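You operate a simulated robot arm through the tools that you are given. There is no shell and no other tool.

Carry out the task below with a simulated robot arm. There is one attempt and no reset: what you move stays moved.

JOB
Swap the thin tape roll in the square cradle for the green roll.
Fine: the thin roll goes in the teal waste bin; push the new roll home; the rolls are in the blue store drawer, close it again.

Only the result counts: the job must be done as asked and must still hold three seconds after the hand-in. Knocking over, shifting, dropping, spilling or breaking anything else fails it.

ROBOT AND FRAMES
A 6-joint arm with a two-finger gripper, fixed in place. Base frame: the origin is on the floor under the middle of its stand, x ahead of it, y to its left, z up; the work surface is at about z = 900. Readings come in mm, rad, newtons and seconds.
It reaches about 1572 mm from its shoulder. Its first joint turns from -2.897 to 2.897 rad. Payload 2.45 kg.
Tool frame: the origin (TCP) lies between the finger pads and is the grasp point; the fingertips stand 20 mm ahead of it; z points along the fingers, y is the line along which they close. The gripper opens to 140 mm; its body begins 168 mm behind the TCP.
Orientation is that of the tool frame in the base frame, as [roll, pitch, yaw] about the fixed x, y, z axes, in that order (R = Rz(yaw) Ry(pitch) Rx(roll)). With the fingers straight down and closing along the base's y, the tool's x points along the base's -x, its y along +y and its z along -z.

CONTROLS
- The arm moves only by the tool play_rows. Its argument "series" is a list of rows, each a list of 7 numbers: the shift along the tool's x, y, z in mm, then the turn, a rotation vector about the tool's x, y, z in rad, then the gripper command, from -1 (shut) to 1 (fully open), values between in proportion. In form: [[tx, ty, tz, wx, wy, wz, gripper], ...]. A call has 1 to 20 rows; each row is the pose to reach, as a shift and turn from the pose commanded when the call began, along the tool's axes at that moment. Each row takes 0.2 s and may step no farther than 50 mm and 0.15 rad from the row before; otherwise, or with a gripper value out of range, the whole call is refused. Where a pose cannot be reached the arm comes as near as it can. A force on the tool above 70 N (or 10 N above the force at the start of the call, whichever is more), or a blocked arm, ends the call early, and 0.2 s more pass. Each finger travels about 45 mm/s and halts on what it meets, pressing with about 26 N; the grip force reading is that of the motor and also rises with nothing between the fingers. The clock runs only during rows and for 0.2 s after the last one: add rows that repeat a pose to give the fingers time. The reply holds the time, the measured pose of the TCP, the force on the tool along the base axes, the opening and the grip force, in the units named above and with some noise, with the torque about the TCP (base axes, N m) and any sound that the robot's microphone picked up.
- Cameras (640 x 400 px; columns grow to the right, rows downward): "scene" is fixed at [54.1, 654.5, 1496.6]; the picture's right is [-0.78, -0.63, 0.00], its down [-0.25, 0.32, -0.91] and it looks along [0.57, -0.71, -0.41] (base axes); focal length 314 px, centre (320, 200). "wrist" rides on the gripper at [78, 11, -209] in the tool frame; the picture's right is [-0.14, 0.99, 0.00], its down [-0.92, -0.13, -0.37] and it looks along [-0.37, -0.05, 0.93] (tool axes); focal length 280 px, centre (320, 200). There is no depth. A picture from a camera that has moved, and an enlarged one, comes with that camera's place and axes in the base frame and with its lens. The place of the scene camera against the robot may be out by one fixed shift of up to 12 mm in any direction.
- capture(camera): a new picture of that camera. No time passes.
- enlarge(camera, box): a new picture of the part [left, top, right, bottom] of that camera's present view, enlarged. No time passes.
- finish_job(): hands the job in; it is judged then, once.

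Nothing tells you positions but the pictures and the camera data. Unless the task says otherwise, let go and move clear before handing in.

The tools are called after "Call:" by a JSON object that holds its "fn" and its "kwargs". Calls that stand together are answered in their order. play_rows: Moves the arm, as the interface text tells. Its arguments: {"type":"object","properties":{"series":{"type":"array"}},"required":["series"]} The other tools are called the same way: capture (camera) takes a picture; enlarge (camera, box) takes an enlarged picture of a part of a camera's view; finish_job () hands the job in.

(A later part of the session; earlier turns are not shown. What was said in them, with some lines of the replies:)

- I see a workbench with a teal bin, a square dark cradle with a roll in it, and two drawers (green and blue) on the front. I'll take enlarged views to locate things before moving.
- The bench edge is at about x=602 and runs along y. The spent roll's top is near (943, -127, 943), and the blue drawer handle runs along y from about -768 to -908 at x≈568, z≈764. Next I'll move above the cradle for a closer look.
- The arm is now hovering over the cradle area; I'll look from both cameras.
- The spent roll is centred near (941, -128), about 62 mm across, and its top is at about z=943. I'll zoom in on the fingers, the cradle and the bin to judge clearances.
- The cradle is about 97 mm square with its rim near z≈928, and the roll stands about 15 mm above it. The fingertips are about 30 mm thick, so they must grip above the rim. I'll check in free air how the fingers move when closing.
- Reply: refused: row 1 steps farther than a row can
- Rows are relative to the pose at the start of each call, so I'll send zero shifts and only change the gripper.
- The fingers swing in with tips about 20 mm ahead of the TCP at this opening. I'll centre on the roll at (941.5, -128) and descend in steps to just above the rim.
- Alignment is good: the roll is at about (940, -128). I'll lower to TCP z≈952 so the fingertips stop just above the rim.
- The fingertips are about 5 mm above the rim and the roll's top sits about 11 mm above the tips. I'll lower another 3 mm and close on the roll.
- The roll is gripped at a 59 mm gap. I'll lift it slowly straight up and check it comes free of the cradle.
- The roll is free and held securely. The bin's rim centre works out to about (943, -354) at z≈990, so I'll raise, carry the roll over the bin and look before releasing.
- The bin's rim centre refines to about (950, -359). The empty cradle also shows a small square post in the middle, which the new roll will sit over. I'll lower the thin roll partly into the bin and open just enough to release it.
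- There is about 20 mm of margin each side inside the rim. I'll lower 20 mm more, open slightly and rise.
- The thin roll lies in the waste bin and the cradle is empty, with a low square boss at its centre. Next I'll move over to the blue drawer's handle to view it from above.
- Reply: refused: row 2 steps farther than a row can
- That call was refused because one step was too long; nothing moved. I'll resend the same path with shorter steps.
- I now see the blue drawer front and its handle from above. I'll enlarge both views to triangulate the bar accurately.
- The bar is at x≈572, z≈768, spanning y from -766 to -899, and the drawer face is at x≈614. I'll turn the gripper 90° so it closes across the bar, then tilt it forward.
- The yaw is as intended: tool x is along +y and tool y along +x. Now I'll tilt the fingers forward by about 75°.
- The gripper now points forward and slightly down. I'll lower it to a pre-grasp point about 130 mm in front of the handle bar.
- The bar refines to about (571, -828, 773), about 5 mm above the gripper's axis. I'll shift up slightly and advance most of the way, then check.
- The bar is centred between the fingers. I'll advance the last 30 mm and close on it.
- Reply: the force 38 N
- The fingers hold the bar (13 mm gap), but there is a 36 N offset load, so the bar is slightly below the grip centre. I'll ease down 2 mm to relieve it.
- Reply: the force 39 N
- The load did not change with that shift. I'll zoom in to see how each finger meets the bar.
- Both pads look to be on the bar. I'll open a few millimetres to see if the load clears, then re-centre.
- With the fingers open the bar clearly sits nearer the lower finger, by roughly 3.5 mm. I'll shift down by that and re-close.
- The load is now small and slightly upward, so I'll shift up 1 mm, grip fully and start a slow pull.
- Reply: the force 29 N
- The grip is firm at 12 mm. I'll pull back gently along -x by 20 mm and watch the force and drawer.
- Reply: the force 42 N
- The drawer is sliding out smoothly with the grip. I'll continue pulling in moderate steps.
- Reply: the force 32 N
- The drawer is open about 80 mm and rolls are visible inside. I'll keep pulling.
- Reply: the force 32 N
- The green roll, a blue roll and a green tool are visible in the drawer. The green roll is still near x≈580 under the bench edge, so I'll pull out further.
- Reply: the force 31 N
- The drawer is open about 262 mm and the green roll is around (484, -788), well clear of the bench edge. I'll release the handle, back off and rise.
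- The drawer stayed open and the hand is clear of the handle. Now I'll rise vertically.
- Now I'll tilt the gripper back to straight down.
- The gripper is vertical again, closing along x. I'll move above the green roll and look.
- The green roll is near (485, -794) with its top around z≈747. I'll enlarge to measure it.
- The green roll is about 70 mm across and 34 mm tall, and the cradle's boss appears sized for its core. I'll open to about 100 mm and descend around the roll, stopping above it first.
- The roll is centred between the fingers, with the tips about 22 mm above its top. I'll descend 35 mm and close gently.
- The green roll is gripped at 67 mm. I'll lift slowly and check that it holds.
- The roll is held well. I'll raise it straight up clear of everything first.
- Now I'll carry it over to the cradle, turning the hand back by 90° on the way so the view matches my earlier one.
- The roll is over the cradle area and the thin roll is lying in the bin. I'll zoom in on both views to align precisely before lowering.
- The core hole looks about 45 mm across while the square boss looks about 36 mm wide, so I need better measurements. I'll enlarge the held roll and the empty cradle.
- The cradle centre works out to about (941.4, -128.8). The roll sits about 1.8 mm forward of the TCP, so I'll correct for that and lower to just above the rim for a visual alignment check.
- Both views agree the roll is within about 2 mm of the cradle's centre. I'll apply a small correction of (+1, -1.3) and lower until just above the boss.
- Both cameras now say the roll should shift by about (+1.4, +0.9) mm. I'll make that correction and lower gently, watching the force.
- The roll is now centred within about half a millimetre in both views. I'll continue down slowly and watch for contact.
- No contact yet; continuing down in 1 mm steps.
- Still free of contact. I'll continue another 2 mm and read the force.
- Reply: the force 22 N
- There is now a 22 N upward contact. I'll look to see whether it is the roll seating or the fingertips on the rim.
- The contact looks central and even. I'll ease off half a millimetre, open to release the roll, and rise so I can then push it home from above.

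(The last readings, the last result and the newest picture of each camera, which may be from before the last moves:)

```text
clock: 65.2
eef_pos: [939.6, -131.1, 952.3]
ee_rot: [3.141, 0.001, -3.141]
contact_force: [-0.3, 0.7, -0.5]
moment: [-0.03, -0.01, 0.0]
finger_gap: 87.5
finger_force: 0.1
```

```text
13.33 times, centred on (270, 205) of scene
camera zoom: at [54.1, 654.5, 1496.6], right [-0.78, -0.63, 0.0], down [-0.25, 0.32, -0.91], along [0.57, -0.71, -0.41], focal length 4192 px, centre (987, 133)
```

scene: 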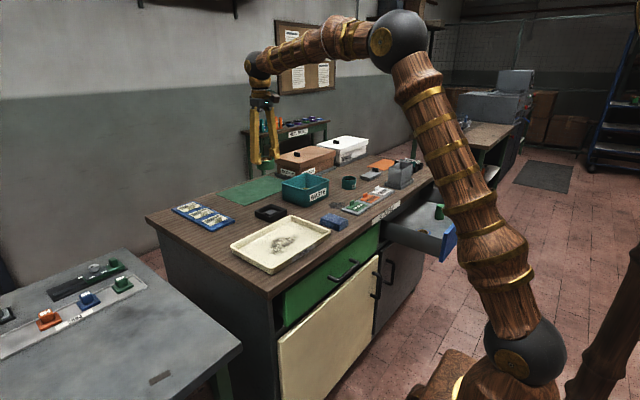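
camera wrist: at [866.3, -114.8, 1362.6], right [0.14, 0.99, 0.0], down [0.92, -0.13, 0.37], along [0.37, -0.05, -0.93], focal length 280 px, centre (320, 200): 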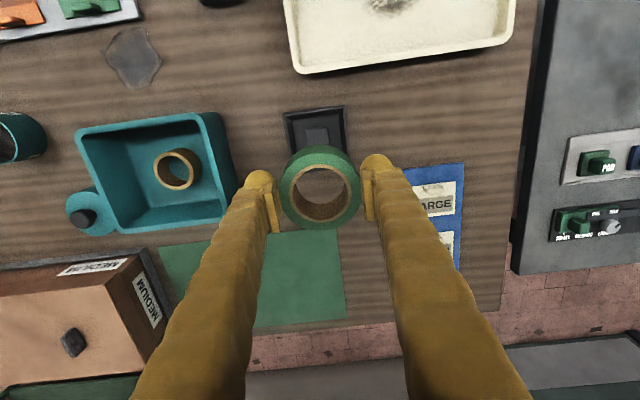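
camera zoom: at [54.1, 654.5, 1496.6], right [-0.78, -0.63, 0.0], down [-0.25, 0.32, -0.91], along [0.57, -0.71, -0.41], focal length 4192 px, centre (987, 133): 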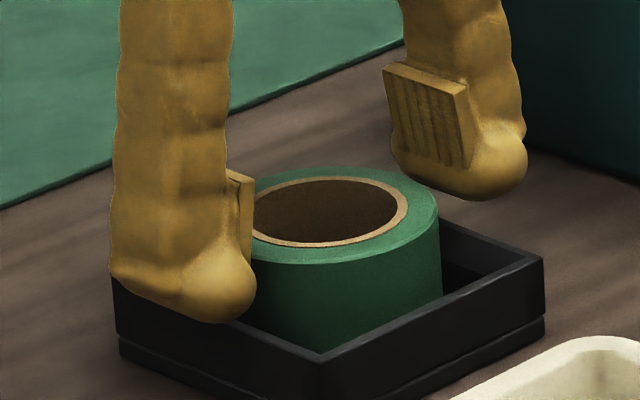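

The roll is released and stays put. I'll rise and look at how it sits.

Call:
{"fn": "play_rows", "kwargs": {"series": [[0, 0, -10, 0, 0, 0, 0.25], [0, 0, -30, 0, 0, 0, 0.25], [0, 0, -60, 0, 0, 0, 0.25], [0, 0, -80, 0, 0, 0, 0.0], [0, 0, -80, 0, 0, 0, -0.4], [0, 0, -80, 0, 0, 0, -0.65], [0, 0, -80, 0, 0, 0, -0.65], [0, 0, -80, 0, 0, 0, -0.65]]}}

Call:
{"fn": "enlarge", "kwargs": {"camera": "scene", "box": [246, 190, 294, 220]}}

Call:
{"fn": "capture", "kwargs": {"camera": "wrist"}}

Call:
{"fn": "enlarge", "kwargs": {"camera": "wrist", "box": [270, 100, 370, 200]}}

```text
clock: 67.0
eef_pos: [938.7, -129.9, 1033.5]
ee_rot: [-3.141, 0.001, -3.141]
contact_force: [0.2, 0.3, -0.2]
moment: [-0.01, -0.04, -0.01]
finger_gap: 24.3
finger_force: 0.1
```

```text
13.33 times, centred on (270, 205) of scene
camera zoom: at [54.1, 654.5, 1496.6], right [-0.78, -0.63, 0.0], down [-0.25, 0.32, -0.91], along [0.57, -0.71, -0.41], focal length 4192 px, centre (987, 133)
```

zoom: 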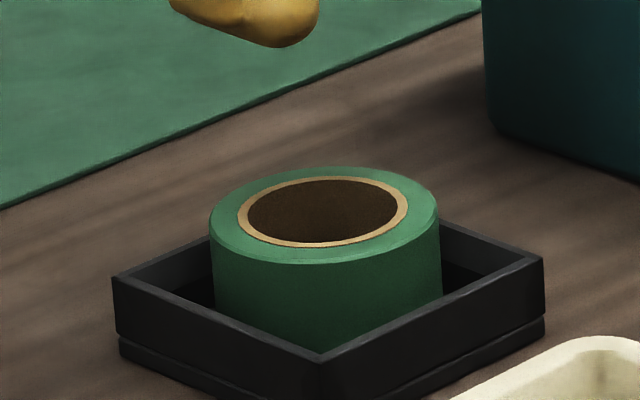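

```text
taken
camera wrist: at [861.1, -118.3, 1243.1], right [0.14, 0.99, 0.0], down [0.92, -0.13, 0.37], along [0.37, -0.05, -0.93], focal length 280 px, centre (320, 200)
```

wrist: 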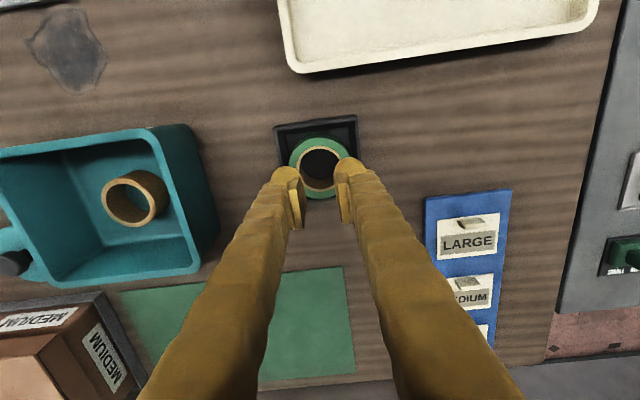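

```text
4.00 times, centred on (320, 150) of wrist
camera zoom: at [861.1, -118.3, 1243.1], right [0.14, 0.99, 0.0], down [0.92, -0.13, 0.37], along [0.37, -0.05, -0.93], focal length 1122 px, centre (320, 400)
```

zoom: 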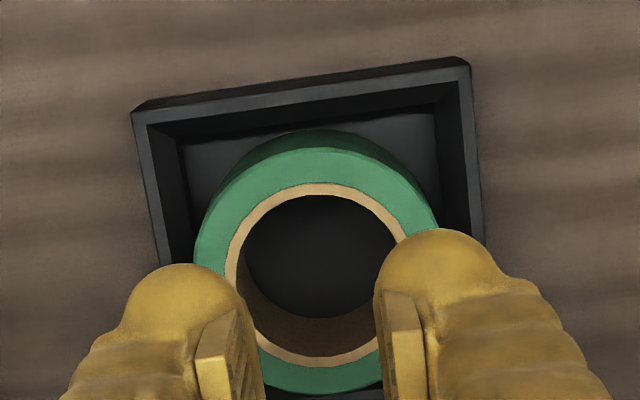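

The roll is centred and standing about 18 mm above the rim. With the fingers set 24 mm apart so both tips land on the ring, I'll descend and push it home.

Call:
{"fn": "play_rows", "kwargs": {"series": [[-2, 0, 15, 0, 0, 0, -0.65], [-2, 0, 35, 0, 0, 0, -0.65], [-2, 0, 50, 0, 0, 0, -0.65], [-2, 0, 58, 0, 0, 0, -0.65], [-2, 0, 58, 0, 0, 0, -0.65]]}}

Call:
{"fn": "enlarge", "kwargs": {"camera": "scene", "box": [246, 190, 294, 220]}}

Call:
{"fn": "enlarge", "kwargs": {"camera": "wrist", "box": [270, 110, 370, 210]}}

```text
clock: 68.2
eef_pos: [940.2, -129.3, 976.0]
ee_rot: [3.141, 0.001, 3.141]
contact_force: [-0.1, -0.6, 0.1]
moment: [-0.01, -0.01, -0.01]
finger_gap: 24.5
finger_force: 0.2
```

```text
13.33 times, centred on (270, 205) of scene
camera zoom: at [54.1, 654.5, 1496.6], right [-0.78, -0.63, 0.0], down [-0.25, 0.32, -0.91], along [0.57, -0.71, -0.41], focal length 4192 px, centre (987, 133)
```

zoom: 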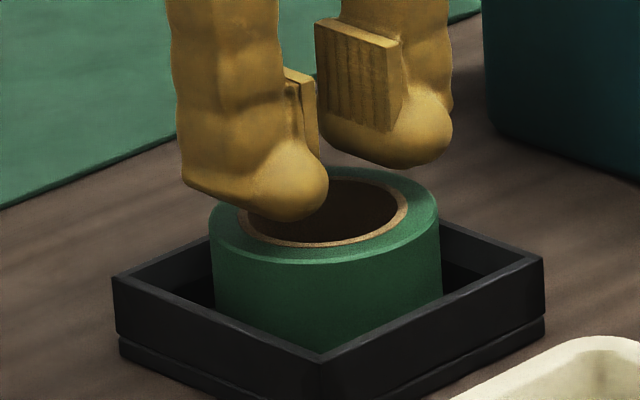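

```text
4.00 times, centred on (320, 160) of wrist
camera zoom: at [862.4, -118.3, 1186.4], right [0.14, 0.99, 0.0], down [0.92, -0.13, 0.37], along [0.37, -0.05, -0.93], focal length 1122 px, centre (320, 360)
```

zoom: 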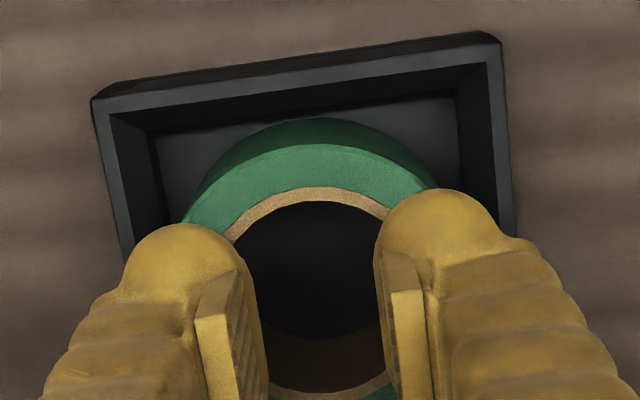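

Both fingertips are over the ring. I'll press down in small steps.

Call:
{"fn": "play_rows", "kwargs": {"series": [[0, 0, 2, 0, 0, 0, -0.65], [0, 0, 4, 0, 0, 0, -0.65], [0, 0, 6, 0, 0, 0, -0.65], [0, 0, 8, 0, 0, 0, -0.65]]}}

```text
clock: 69.2
eef_pos: [940.4, -130.1, 967.5]
ee_rot: [-3.141, 0.001, -3.142]
contact_force: [-0.5, -0.5, -0.2]
moment: [0.02, 0.0, 0.01]
finger_gap: 24.2
finger_force: 0.0
```

No contact yet; continuing down in 1 mm steps.

Call:
{"fn": "play_rows", "kwargs": {"series": [[0, 0, 1, 0, 0, 0, -0.65], [0, 0, 2, 0, 0, 0, -0.65], [0, 0, 3, 0, 0, 0, -0.65]]}}

```text
clock: 70.0
eef_pos: [941.7, -130.6, 965.9]
ee_rot: [3.141, 0.005, 3.141]
contact_force: [-3.5, 3.7, 25.3]
moment: [0.24, 0.18, 0.0]
finger_gap: 24.4
finger_force: 0.6
```

Contact made at TCP z≈966 with 25 N. I'll press harder in 1 mm steps, up to about 60 N, to drive it home.

Call:
{"fn": "play_rows", "kwargs": {"series": [[0, 0, 0.7, 0, 0, 0, -0.65], [0, 0, 1.4, 0, 0, 0, -0.65], [0, 0, 2, 0, 0, 0, -0.65]]}}

Call:
{"fn": "enlarge", "kwargs": {"camera": "scene", "box": [246, 190, 294, 220]}}

```text
clock: 70.8
eef_pos: [941.0, -129.1, 964.5]
ee_rot: [-3.141, 0.004, -3.139]
contact_force: [-4.1, 2.8, 15.2]
moment: [0.13, 0.25, 0.01]
finger_gap: 24.6
finger_force: 0.4
stopped in row 3: the force on the tool passed its limit at 72 N (the readings are from after the stop); the commanded pose is now the measured one
```

```text
13.33 times, centred on (270, 205) of scene
camera zoom: at [54.1, 654.5, 1496.6], right [-0.78, -0.63, 0.0], down [-0.25, 0.32, -0.91], along [0.57, -0.71, -0.41], focal length 4192 px, centre (987, 133)
```

zoom: 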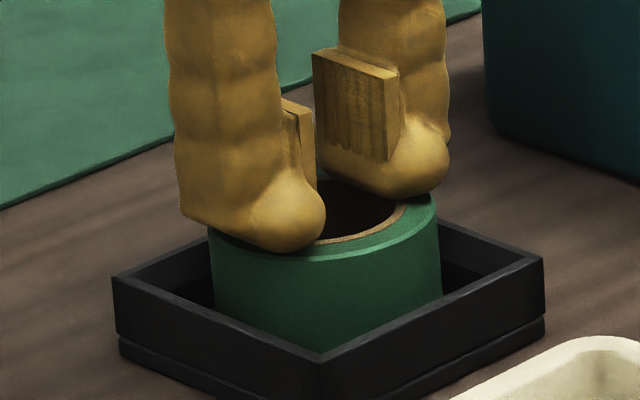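

The push reached the 70 N limit with the roll firm and no further travel, with its top about 18 mm above the rim. I'll back off and look straight down into the core to confirm it is fully seated.

Call:
{"fn": "play_rows", "kwargs": {"series": [[0, 0, -10, 0, 0, 0, -0.65], [0, 0, -35, 0, 0, 0, -0.65], [0, 0, -65, 0, 0, 0, -0.65], [-30, -4, -75, 0, 0, 0, -0.65], [-60, -8, -75, 0, 0, 0, -0.65], [-78, -11, -75, 0, 0, 0, -0.65], [-78, -11, -75, 0, 0, 0, -0.65]]}}

Call:
{"fn": "capture", "kwargs": {"camera": "wrist"}}

Call:
{"fn": "enlarge", "kwargs": {"camera": "wrist", "box": [270, 50, 370, 130]}}

Call:
{"fn": "enlarge", "kwargs": {"camera": "scene", "box": [246, 190, 294, 220]}}

```text
clock: 72.4
eef_pos: [1019.9, -141.3, 1040.2]
ee_rot: [-3.141, 0.005, -3.141]
contact_force: [0.1, 0.3, 0.5]
moment: [-0.01, 0.02, 0.04]
finger_gap: 24.8
finger_force: 0.1
```

```text
taken
camera wrist: at [942.0, -129.0, 1249.9], right [0.14, 0.99, 0.0], down [0.92, -0.13, 0.37], along [0.37, -0.05, -0.93], focal length 280 px, centre (320, 200)
```

wrist: 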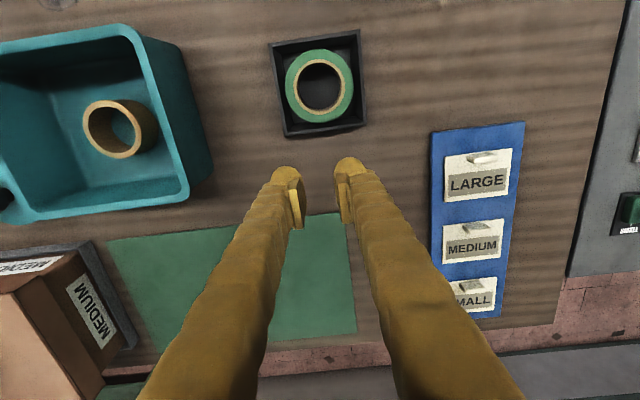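

```text
5.00 times, centred on (320, 90) of wrist
camera zoom: at [942.0, -129.0, 1249.9], right [0.14, 0.99, 0.0], down [0.92, -0.13, 0.37], along [0.37, -0.05, -0.93], focal length 1402 px, centre (320, 750)
```

zoom: 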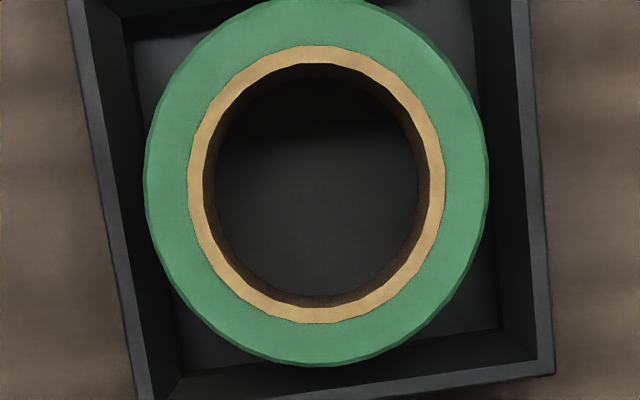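

```text
13.33 times, centred on (270, 205) of scene
camera zoom: at [54.1, 654.5, 1496.6], right [-0.78, -0.63, 0.0], down [-0.25, 0.32, -0.91], along [0.57, -0.71, -0.41], focal length 4192 px, centre (987, 133)
```

zoom: 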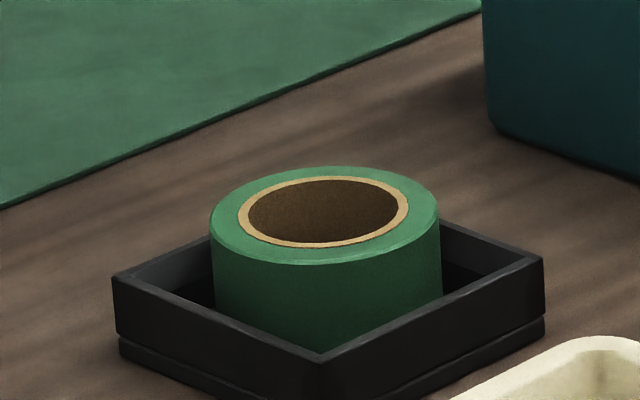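

Looking down the core I see an even dark surface. I'll zoom in tighter to check the depth of the core and whether the boss is inside it.

Call:
{"fn": "enlarge", "kwargs": {"camera": "wrist", "box": [296, 64, 344, 112]}}

Call:
{"fn": "enlarge", "kwargs": {"camera": "wrist", "box": [308, 76, 332, 100]}}

Call:
{"fn": "enlarge", "kwargs": {"camera": "wrist", "box": [265, 25, 375, 145]}}

```text
8.33 times, centred on (320, 88) of wrist
camera zoom: at [942.0, -129.0, 1249.9], right [0.14, 0.99, 0.0], down [0.92, -0.13, 0.37], along [0.37, -0.05, -0.93], focal length 2337 px, centre (320, 1133)
```

zoom: 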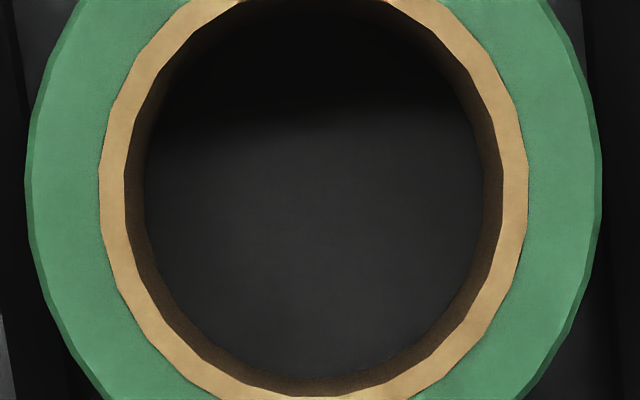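

```text
16.00 times, centred on (320, 88) of wrist
camera zoom: at [942.0, -129.0, 1249.9], right [0.14, 0.99, 0.0], down [0.92, -0.13, 0.37], along [0.37, -0.05, -0.93], focal length 4486 px, centre (320, 1992)
```

zoom: 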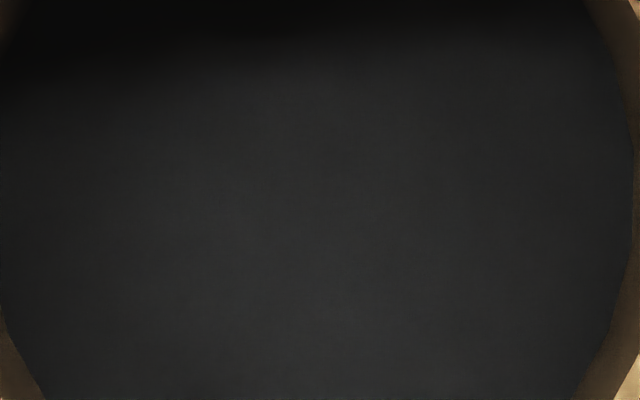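

```text
3.33 times, centred on (320, 85) of wrist
camera zoom: at [942.0, -129.0, 1249.9], right [0.14, 0.99, 0.0], down [0.92, -0.13, 0.37], along [0.37, -0.05, -0.93], focal length 935 px, centre (320, 583)
```

zoom: 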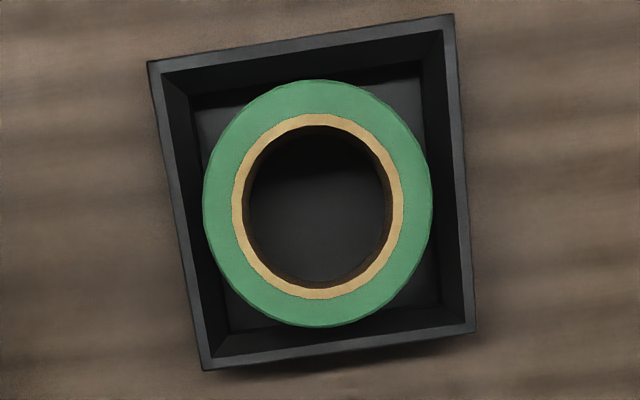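

The floor inside the core is even and the roll is fully down (core depth ≈34 mm, bottom at the cradle floor), centred to about 1 mm. Now I'll head back to the drawer, first rising and moving off.

Call:
{"fn": "play_rows", "kwargs": {"series": [[10, 0, -30, 0, 0, 0, -0.65], [30, -10, -65, 0, 0, 0, -0.8], [55, -35, -95, 0, 0, 0, -1], [80, -65, -110, 0, 0, 0, -1], [108, -99, -110, 0, 0, 0.05, -1], [136, -133, -110, 0, 0, 0.15, -1], [164, -167, -110, 0, 0, 0.25, -1], [192, -201, -110, 0, 0, 0.35, -1], [220, -236, -110, 0, 0, 0.45, -1], [248, -271, -110, 0, 0, 0.55, -1], [276, -306, -110, 0, 0, 0.65, -1], [304, -341, -110, 0, 0, 0.75, -1], [332, -376, -110, 0, 0, 0.85, -1], [360, -411, -110, 0, 0, 0.95, -1], [388, -446, -110, 0, 0, 1.05, -1], [416, -481, -110, 0, 0, 1.15, -1], [444, -516, -110, 0, 0, 1.25, -1], [472, -551, -110, 0, 0, 1.35, -1], [500, -586, -110, 0, 0, 1.46, -1], [525, -618, -110, 0, 0, 1.5708, -1]]}}

```text
clock: 76.6
eef_pos: [496.0, -760.4, 1145.5]
ee_rot: [3.135, 0.0, 1.569]
contact_force: [0.4, 0.1, 0.7]
moment: [-0.01, -0.01, -0.01]
finger_gap: 0.1
finger_force: 25.8
```

Now I'll move out in front of the drawer line, staying high.

Call:
{"fn": "play_rows", "kwargs": {"series": [[-10, -38, 0, 0, 0, 0, -1], [-20, -76, 4, 0, 0, 0, -1], [-30, -114, 8, 0, 0, 0, -1], [-42, -152, 11, 0, 0, 0, -1], [-54, -190, 14, 0, 0, 0, -1], [-64, -228, 15, 0, 0, 0, -1], [-71, -258, 15, 0, 0, 0, -1], [-71, -258, 15, 0, 0, 0, -1]]}}

Call:
{"fn": "capture", "kwargs": {"camera": "wrist"}}

Call:
{"fn": "capture", "kwargs": {"camera": "scene"}}

```text
clock: 78.4
eef_pos: [237.1, -828.6, 1129.0]
ee_rot: [3.137, 0.0, 1.572]
contact_force: [0.1, -0.2, 1.1]
moment: [0.01, -0.01, -0.02]
finger_gap: 0.0
finger_force: 26.0
```

```text
taken
camera wrist: at [247.1, -749.8, 1339.1], right [0.99, -0.14, 0.0], down [-0.13, -0.92, 0.37], along [-0.05, -0.37, -0.93], focal length 280 px, centre (320, 200)
```

wrist: 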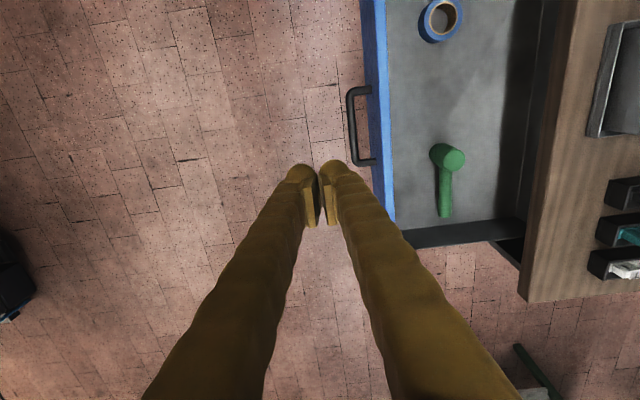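

```text
taken
```

scene: 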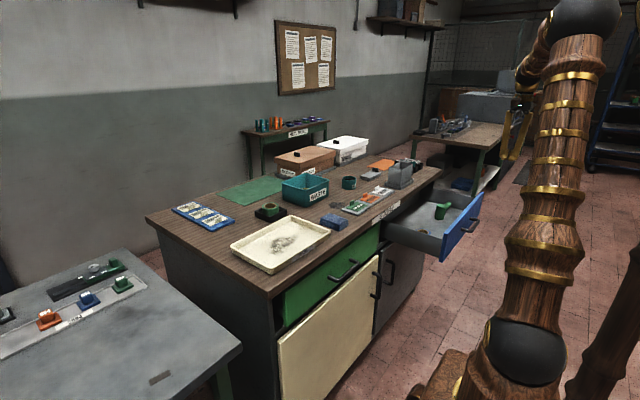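

I'm in front of the open drawer with the fingers shut. I'll tilt forward again.

Call:
{"fn": "play_rows", "kwargs": {"series": [[0, 0, 0, -0.14, 0, 0, -1], [0, 0, 0, -0.28, 0, 0, -1], [0, 0, 0, -0.42, 0, 0, -1], [0, 0, 0, -0.56, 0, 0, -1], [0, 0, 0, -0.7, 0, 0, -1], [0, 0, 0, -0.84, 0, 0, -1], [0, 0, 0, -0.98, 0, 0, -1], [0, 0, 0, -1.12, 0, 0, -1], [0, 0, 0, -1.24, 0, 0, -1], [0, 0, 0, -1.305, 0, 0, -1], [0, 0, 0, -1.305, 0, 0, -1]]}}

```text
clock: 80.8
eef_pos: [237.4, -832.1, 1132.5]
ee_rot: [1.832, 0.0, 1.571]
contact_force: [-0.6, -0.3, -0.4]
moment: [0.0, -0.03, -0.01]
finger_gap: 0.0
finger_force: 25.5
```

Now I'll descend in front of the handle to z≈776.

Call:
{"fn": "play_rows", "kwargs": {"series": [[0, -38, 10.2, 0, 0, 0, -1], [0, -76, 20.3, 0, 0, 0, -1], [0, -114, 30.5, 0, 0, 0, -1], [0, -152, 40.6, 0, 0, 0, -1], [0, -190, 50.8, 0, 0, 0, -1], [0, -228, 60.9, 0, 0, 0, -1], [0, -266, 71, 0, 0, 0, -1], [0, -304, 81.2, 0, 0, 0, -1], [0, -330, 88.1, 0, 0, 0, -1], [0, -344.4, 92, 0, 0, 0, -1], [0, -344.4, 92, 0, 0, 0, -1]]}}

Call:
{"fn": "capture", "kwargs": {"camera": "wrist"}}

Call:
{"fn": "enlarge", "kwargs": {"camera": "scene", "box": [380, 170, 540, 270]}}

```text
clock: 83.2
eef_pos: [238.5, -829.9, 772.2]
ee_rot: [1.835, -0.001, 1.57]
contact_force: [-0.1, 0.7, 0.2]
moment: [0.02, -0.03, 0.0]
finger_gap: 0.0
finger_force: 26.3
```

```text
taken
camera wrist: at [40.0, -750.6, 838.3], right [0.26, -0.14, 0.96], down [-0.39, -0.92, -0.03], along [0.89, -0.36, -0.29], focal length 280 px, centre (320, 200)
```

wrist: 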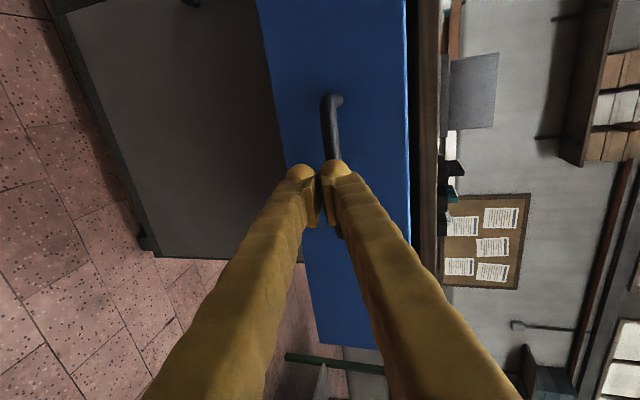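

```text
4.00 times, centred on (460, 220) of scene
camera zoom: at [54.1, 654.5, 1496.6], right [-0.78, -0.63, 0.0], down [-0.25, 0.32, -0.91], along [0.57, -0.71, -0.41], focal length 1258 px, centre (-240, 120)
```

zoom: 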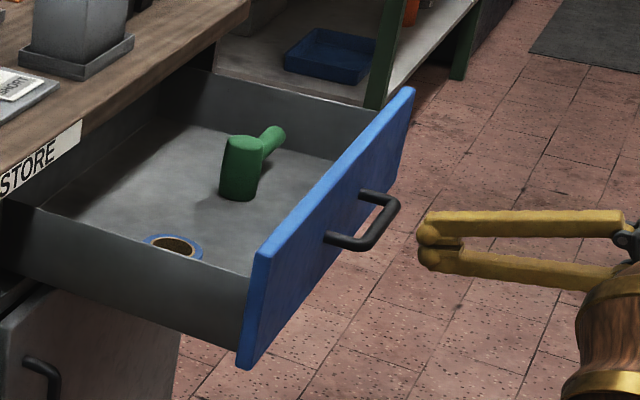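

The fingertips face the bar, about 4 mm low. I'll raise slightly and start pushing forward slowly.

Call:
{"fn": "play_rows", "kwargs": {"series": [[0, 6.1, 7.7, 0, 0, 0, -1], [0, 8.2, 15.5, 0, 0, 0, -1], [0, 10.2, 23.2, 0, 0, 0, -1], [0, 12.3, 30.9, 0, 0, 0, -1], [0, 14.3, 38.6, 0, 0, 0, -1], [0, 16.4, 46.4, 0, 0, 0, -1], [0, 18.4, 54.1, 0, 0, 0, -1], [0, 20.5, 61.8, 0, 0, 0, -1]]}}

Call:
{"fn": "capture", "kwargs": {"camera": "wrist"}}

Call:
{"fn": "enlarge", "kwargs": {"camera": "scene", "box": [360, 170, 520, 270]}}

```text
clock: 85.0
eef_pos: [302.3, -831.1, 779.4]
ee_rot: [1.832, 0.001, 1.573]
contact_force: [-0.1, -0.5, 0.2]
moment: [0.0, 0.01, -0.03]
finger_gap: 0.0
finger_force: 25.9
```

```text
taken
camera wrist: at [103.6, -751.1, 845.0], right [0.26, -0.14, 0.96], down [-0.39, -0.92, -0.03], along [0.89, -0.36, -0.29], focal length 280 px, centre (320, 200)
```

wrist: 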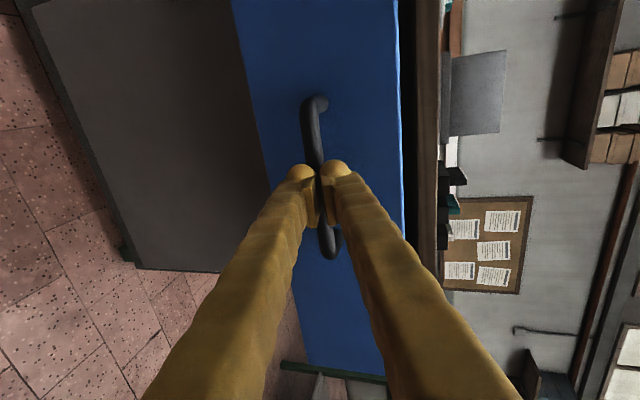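

```text
4.00 times, centred on (440, 220) of scene
camera zoom: at [54.1, 654.5, 1496.6], right [-0.78, -0.63, 0.0], down [-0.25, 0.32, -0.91], along [0.57, -0.71, -0.41], focal length 1258 px, centre (-160, 120)
```

zoom: 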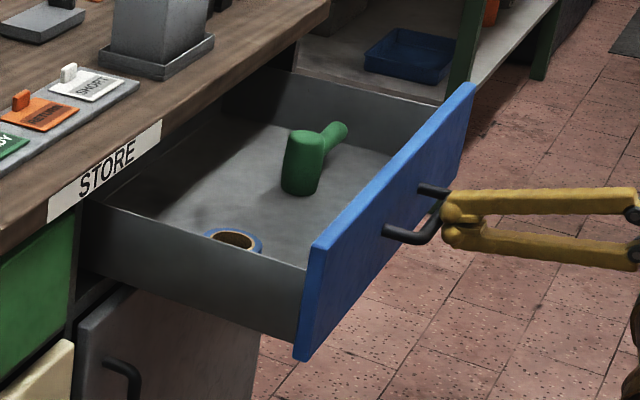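

The drawer is moving in with negligible force. I'll keep pushing steadily.

Call:
{"fn": "play_rows", "kwargs": {"series": [[0, 2.6, 9.7, 0, 0, 0, -1], [0, 5.2, 19.3, 0, 0, 0, -1], [0, 7.7, 29, 0, 0, 0, -1], [0, 10.3, 38.6, 0, 0, 0, -1], [0, 12.9, 48.3, 0, 0, 0, -1], [0, 15.5, 58, 0, 0, 0, -1], [0, 18.1, 67.6, 0, 0, 0, -1], [0, 20.6, 77.3, 0, 0, 0, -1], [0, 23.2, 86.9, 0, 0, 0, -1], [0, 25.8, 96.6, 0, 0, 0, -1]]}}

Call:
{"fn": "capture", "kwargs": {"camera": "wrist"}}

Call:
{"fn": "enlarge", "kwargs": {"camera": "scene", "box": [360, 170, 520, 270]}}

```text
clock: 87.2
eef_pos: [403.6, -832.2, 777.7]
ee_rot: [1.831, -0.001, 1.571]
contact_force: [0.1, 0.0, -0.7]
moment: [0.03, -0.05, 0.0]
finger_gap: 0.0
finger_force: 29.3
```

```text
taken
camera wrist: at [203.4, -751.5, 843.4], right [0.26, -0.14, 0.96], down [-0.39, -0.92, -0.03], along [0.89, -0.36, -0.29], focal length 280 px, centre (320, 200)
```

wrist: 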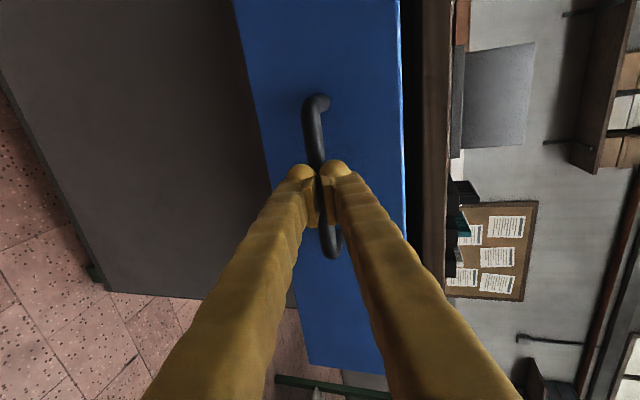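

```text
4.00 times, centred on (440, 220) of scene
camera zoom: at [54.1, 654.5, 1496.6], right [-0.78, -0.63, 0.0], down [-0.25, 0.32, -0.91], along [0.57, -0.71, -0.41], focal length 1258 px, centre (-160, 120)
```

zoom: 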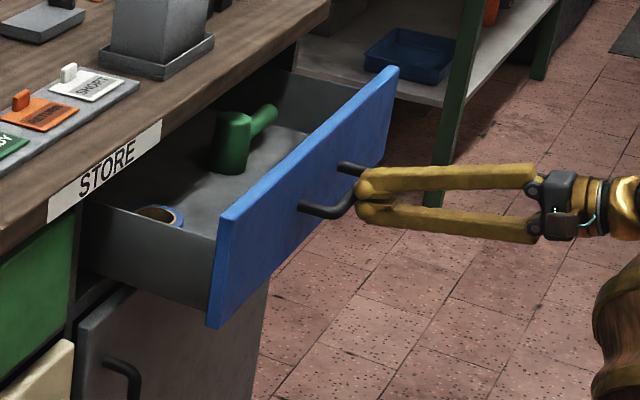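

The drawer is about half closed and its contents are steady. I'll continue pushing at the same pace.

Call:
{"fn": "play_rows", "kwargs": {"series": [[0, 2.6, 9.7, 0, 0, 0, -1], [0, 5.2, 19.3, 0, 0, 0, -1], [0, 7.7, 29, 0, 0, 0, -1], [0, 10.3, 38.6, 0, 0, 0, -1], [0, 12.9, 48.3, 0, 0, 0, -1], [0, 15.5, 58, 0, 0, 0, -1], [0, 18.1, 67.6, 0, 0, 0, -1], [0, 20.6, 77.3, 0, 0, 0, -1], [0, 23.2, 86.9, 0, 0, 0, -1], [0, 25.8, 96.6, 0, 0, 0, -1], [0, 28.4, 106.3, 0, 0, 0, -1], [0, 31, 115.9, 0, 0, 0, -1]]}}

Call:
{"fn": "capture", "kwargs": {"camera": "wrist"}}

Call:
{"fn": "enlarge", "kwargs": {"camera": "scene", "box": [360, 170, 520, 270]}}

```text
clock: 89.8
eef_pos: [521.6, -829.4, 778.8]
ee_rot: [1.832, -0.001, 1.571]
contact_force: [0.0, 1.1, 0.7]
moment: [0.0, 0.02, 0.02]
finger_gap: 0.0
finger_force: 29.7
```

```text
taken
camera wrist: at [323.8, -750.3, 845.0], right [0.26, -0.14, 0.96], down [-0.39, -0.92, -0.03], along [0.89, -0.36, -0.29], focal length 280 px, centre (320, 200)
```

wrist: 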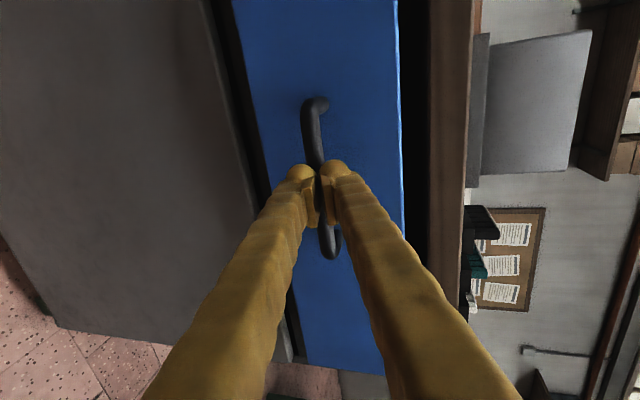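

```text
4.00 times, centred on (440, 220) of scene
camera zoom: at [54.1, 654.5, 1496.6], right [-0.78, -0.63, 0.0], down [-0.25, 0.32, -0.91], along [0.57, -0.71, -0.41], focal length 1258 px, centre (-160, 120)
```

zoom: 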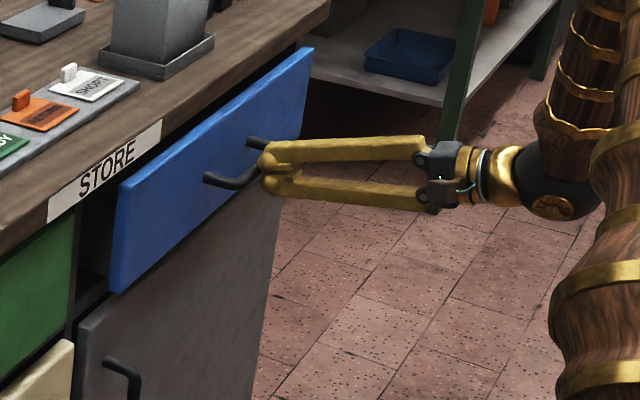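

About 30 mm remains. I'll push slowly until the drawer meets its stop.

Call:
{"fn": "play_rows", "kwargs": {"series": [[0, 1, 3.9, 0, 0, 0, -1], [0, 2.1, 7.7, 0, 0, 0, -1], [0, 3.1, 11.6, 0, 0, 0, -1], [0, 4.1, 15.5, 0, 0, 0, -1], [0, 5.2, 19.3, 0, 0, 0, -1], [0, 6.2, 23.2, 0, 0, 0, -1], [0, 7, 26, 0, 0, 0, -1], [0, 7.5, 28, 0, 0, 0, -1], [0, 8, 30, 0, 0, 0, -1], [0, 8.6, 32, 0, 0, 0, -1], [0, 9.1, 34, 0, 0, 0, -1], [0, 9.7, 36, 0, 0, 0, -1]]}}

Call:
{"fn": "capture", "kwargs": {"camera": "wrist"}}

Call:
{"fn": "enlarge", "kwargs": {"camera": "scene", "box": [360, 170, 520, 270]}}

```text
clock: 91.6
eef_pos: [544.3, -833.3, 778.5]
ee_rot: [1.834, 0.002, 1.566]
contact_force: [-10.0, 2.3, -1.9]
moment: [-0.04, 0.12, -0.12]
finger_gap: 0.0
finger_force: 29.3
stopped in row 9: the force on the tool passed its limit at 78 N (the readings are from after the stop); the commanded pose is now the measured one
```

```text
taken
camera wrist: at [347.2, -752.4, 844.2], right [0.26, -0.14, 0.96], down [-0.39, -0.92, -0.03], along [0.88, -0.37, -0.29], focal length 280 px, centre (320, 200)
```

wrist: 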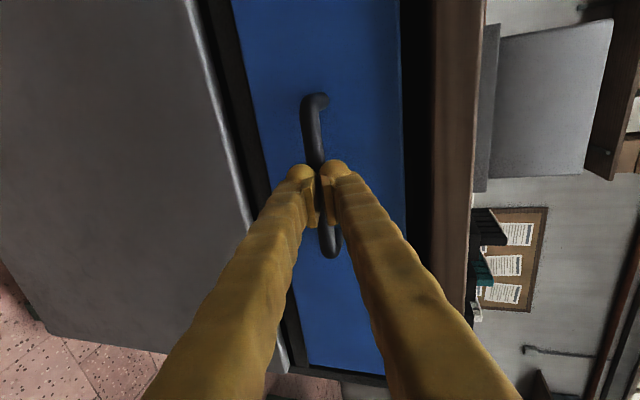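

```text
4.00 times, centred on (440, 220) of scene
camera zoom: at [54.1, 654.5, 1496.6], right [-0.78, -0.63, 0.0], down [-0.25, 0.32, -0.91], along [0.57, -0.71, -0.41], focal length 1258 px, centre (-160, 120)
```

zoom: 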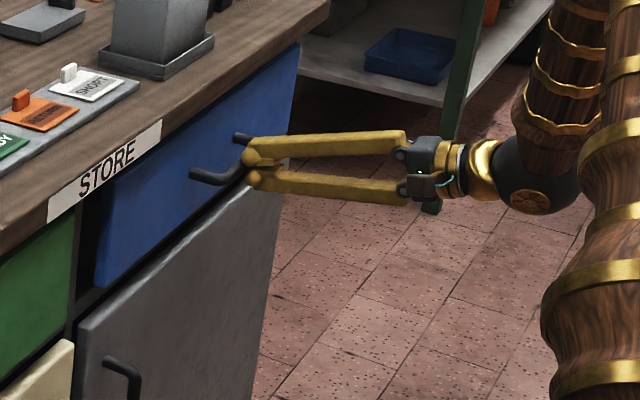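

The drawer has hit its stop at 78 N, so it is closed. I'll back straight off slowly and check it stays shut.

Call:
{"fn": "play_rows", "kwargs": {"series": [[0, -0.5, -2, 0, 0, 0, -1], [0, -1.3, -5, 0, 0, 0, -1], [0, -3.9, -14.5, 0, 0, 0, -1], [0, -7.7, -29, 0, 0, 0, -1], [0, -15.5, -58, 0, 0, 0, -1], [0, -23.2, -87, 0, 0, 0, -1]]}}

Call:
{"fn": "capture", "kwargs": {"camera": "wrist"}}

Call:
{"fn": "enlarge", "kwargs": {"camera": "scene", "box": [370, 180, 450, 230]}}

```text
clock: 93.0
eef_pos: [454.8, -833.1, 778.1]
ee_rot: [1.834, -0.001, 1.569]
contact_force: [0.3, -0.6, -0.3]
moment: [0.01, -0.01, 0.01]
finger_gap: 0.0
finger_force: 29.2
```

```text
taken
camera wrist: at [257.2, -752.9, 844.5], right [0.26, -0.14, 0.96], down [-0.39, -0.92, -0.03], along [0.88, -0.37, -0.29], focal length 280 px, centre (320, 200)
```

wrist: 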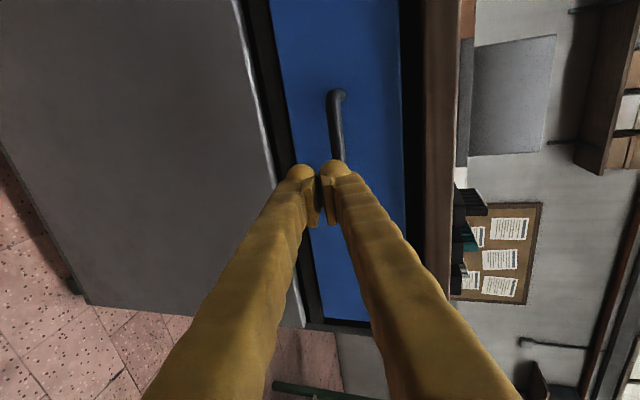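

```text
8.00 times, centred on (410, 205) of scene
camera zoom: at [54.1, 654.5, 1496.6], right [-0.78, -0.63, 0.0], down [-0.25, 0.32, -0.91], along [0.57, -0.71, -0.41], focal length 2515 px, centre (-400, 160)
```

zoom: 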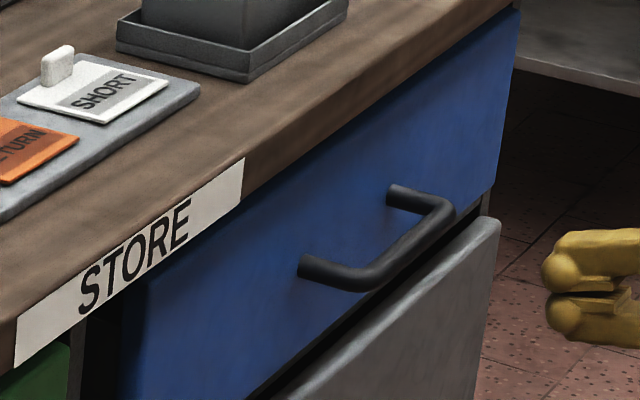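

The drawer looks identical to its original closed position. I'll check the cradle, bin and rest of the bench once more before finishing.

Call:
{"fn": "enlarge", "kwargs": {"camera": "scene", "box": [220, 160, 380, 260]}}

Call:
{"fn": "enlarge", "kwargs": {"camera": "scene", "box": [246, 190, 294, 220]}}

Call:
{"fn": "capture", "kwargs": {"camera": "scene"}}

```text
4.00 times, centred on (300, 210) of scene
camera zoom: at [54.1, 654.5, 1496.6], right [-0.78, -0.63, 0.0], down [-0.25, 0.32, -0.91], along [0.57, -0.71, -0.41], focal length 1258 px, centre (400, 160)
```

zoom: 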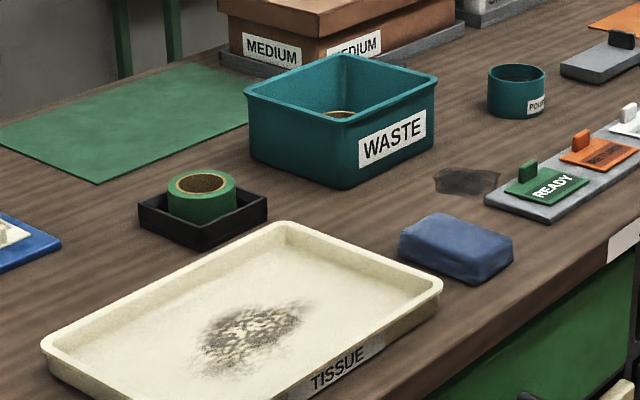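

```text
13.33 times, centred on (270, 205) of scene
camera zoom: at [54.1, 654.5, 1496.6], right [-0.78, -0.63, 0.0], down [-0.25, 0.32, -0.91], along [0.57, -0.71, -0.41], focal length 4192 px, centre (987, 133)
```

zoom: 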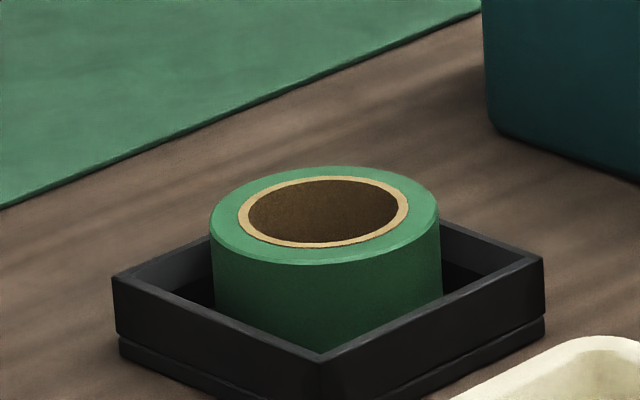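

```text
taken
```

scene: 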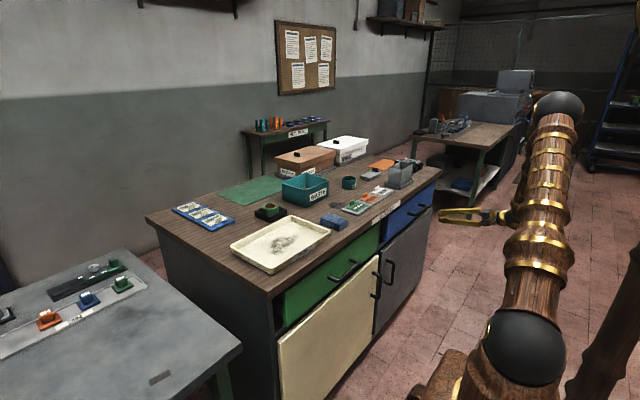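

The green roll sits centred and fully down in the cradle, and the thin roll is in the waste bin. The blue drawer is closed, nothing else has moved, and the gripper is empty and clear, so I'm handing the job in.

Call:
{"fn": "finish_job", "kwargs": {}}

```text
The job is handed in.
```

I swapped the rolls and handed the job in; I haven't seen the judgement.

- **Thin roll:** it is in the teal waste bin, where I released it from just inside the rim.
- **Green roll:** it is in the square cradle, centred to about 1 mm. I pushed down on it until the arm stopped at 72 N, and it did not sink any further. Its top ended up about 2 mm higher than the thin roll's was. I put that down to a slightly taller roll, because it was already against a hard stop.
- **Blue drawer:** it is closed again, pushed in until it met its stop. The scene camera shows it in the same position as at the start.
- **Everything else:** the cradle and the items around it on the bench look unmoved. The gripper is empty and about 100 mm clear of the drawer.
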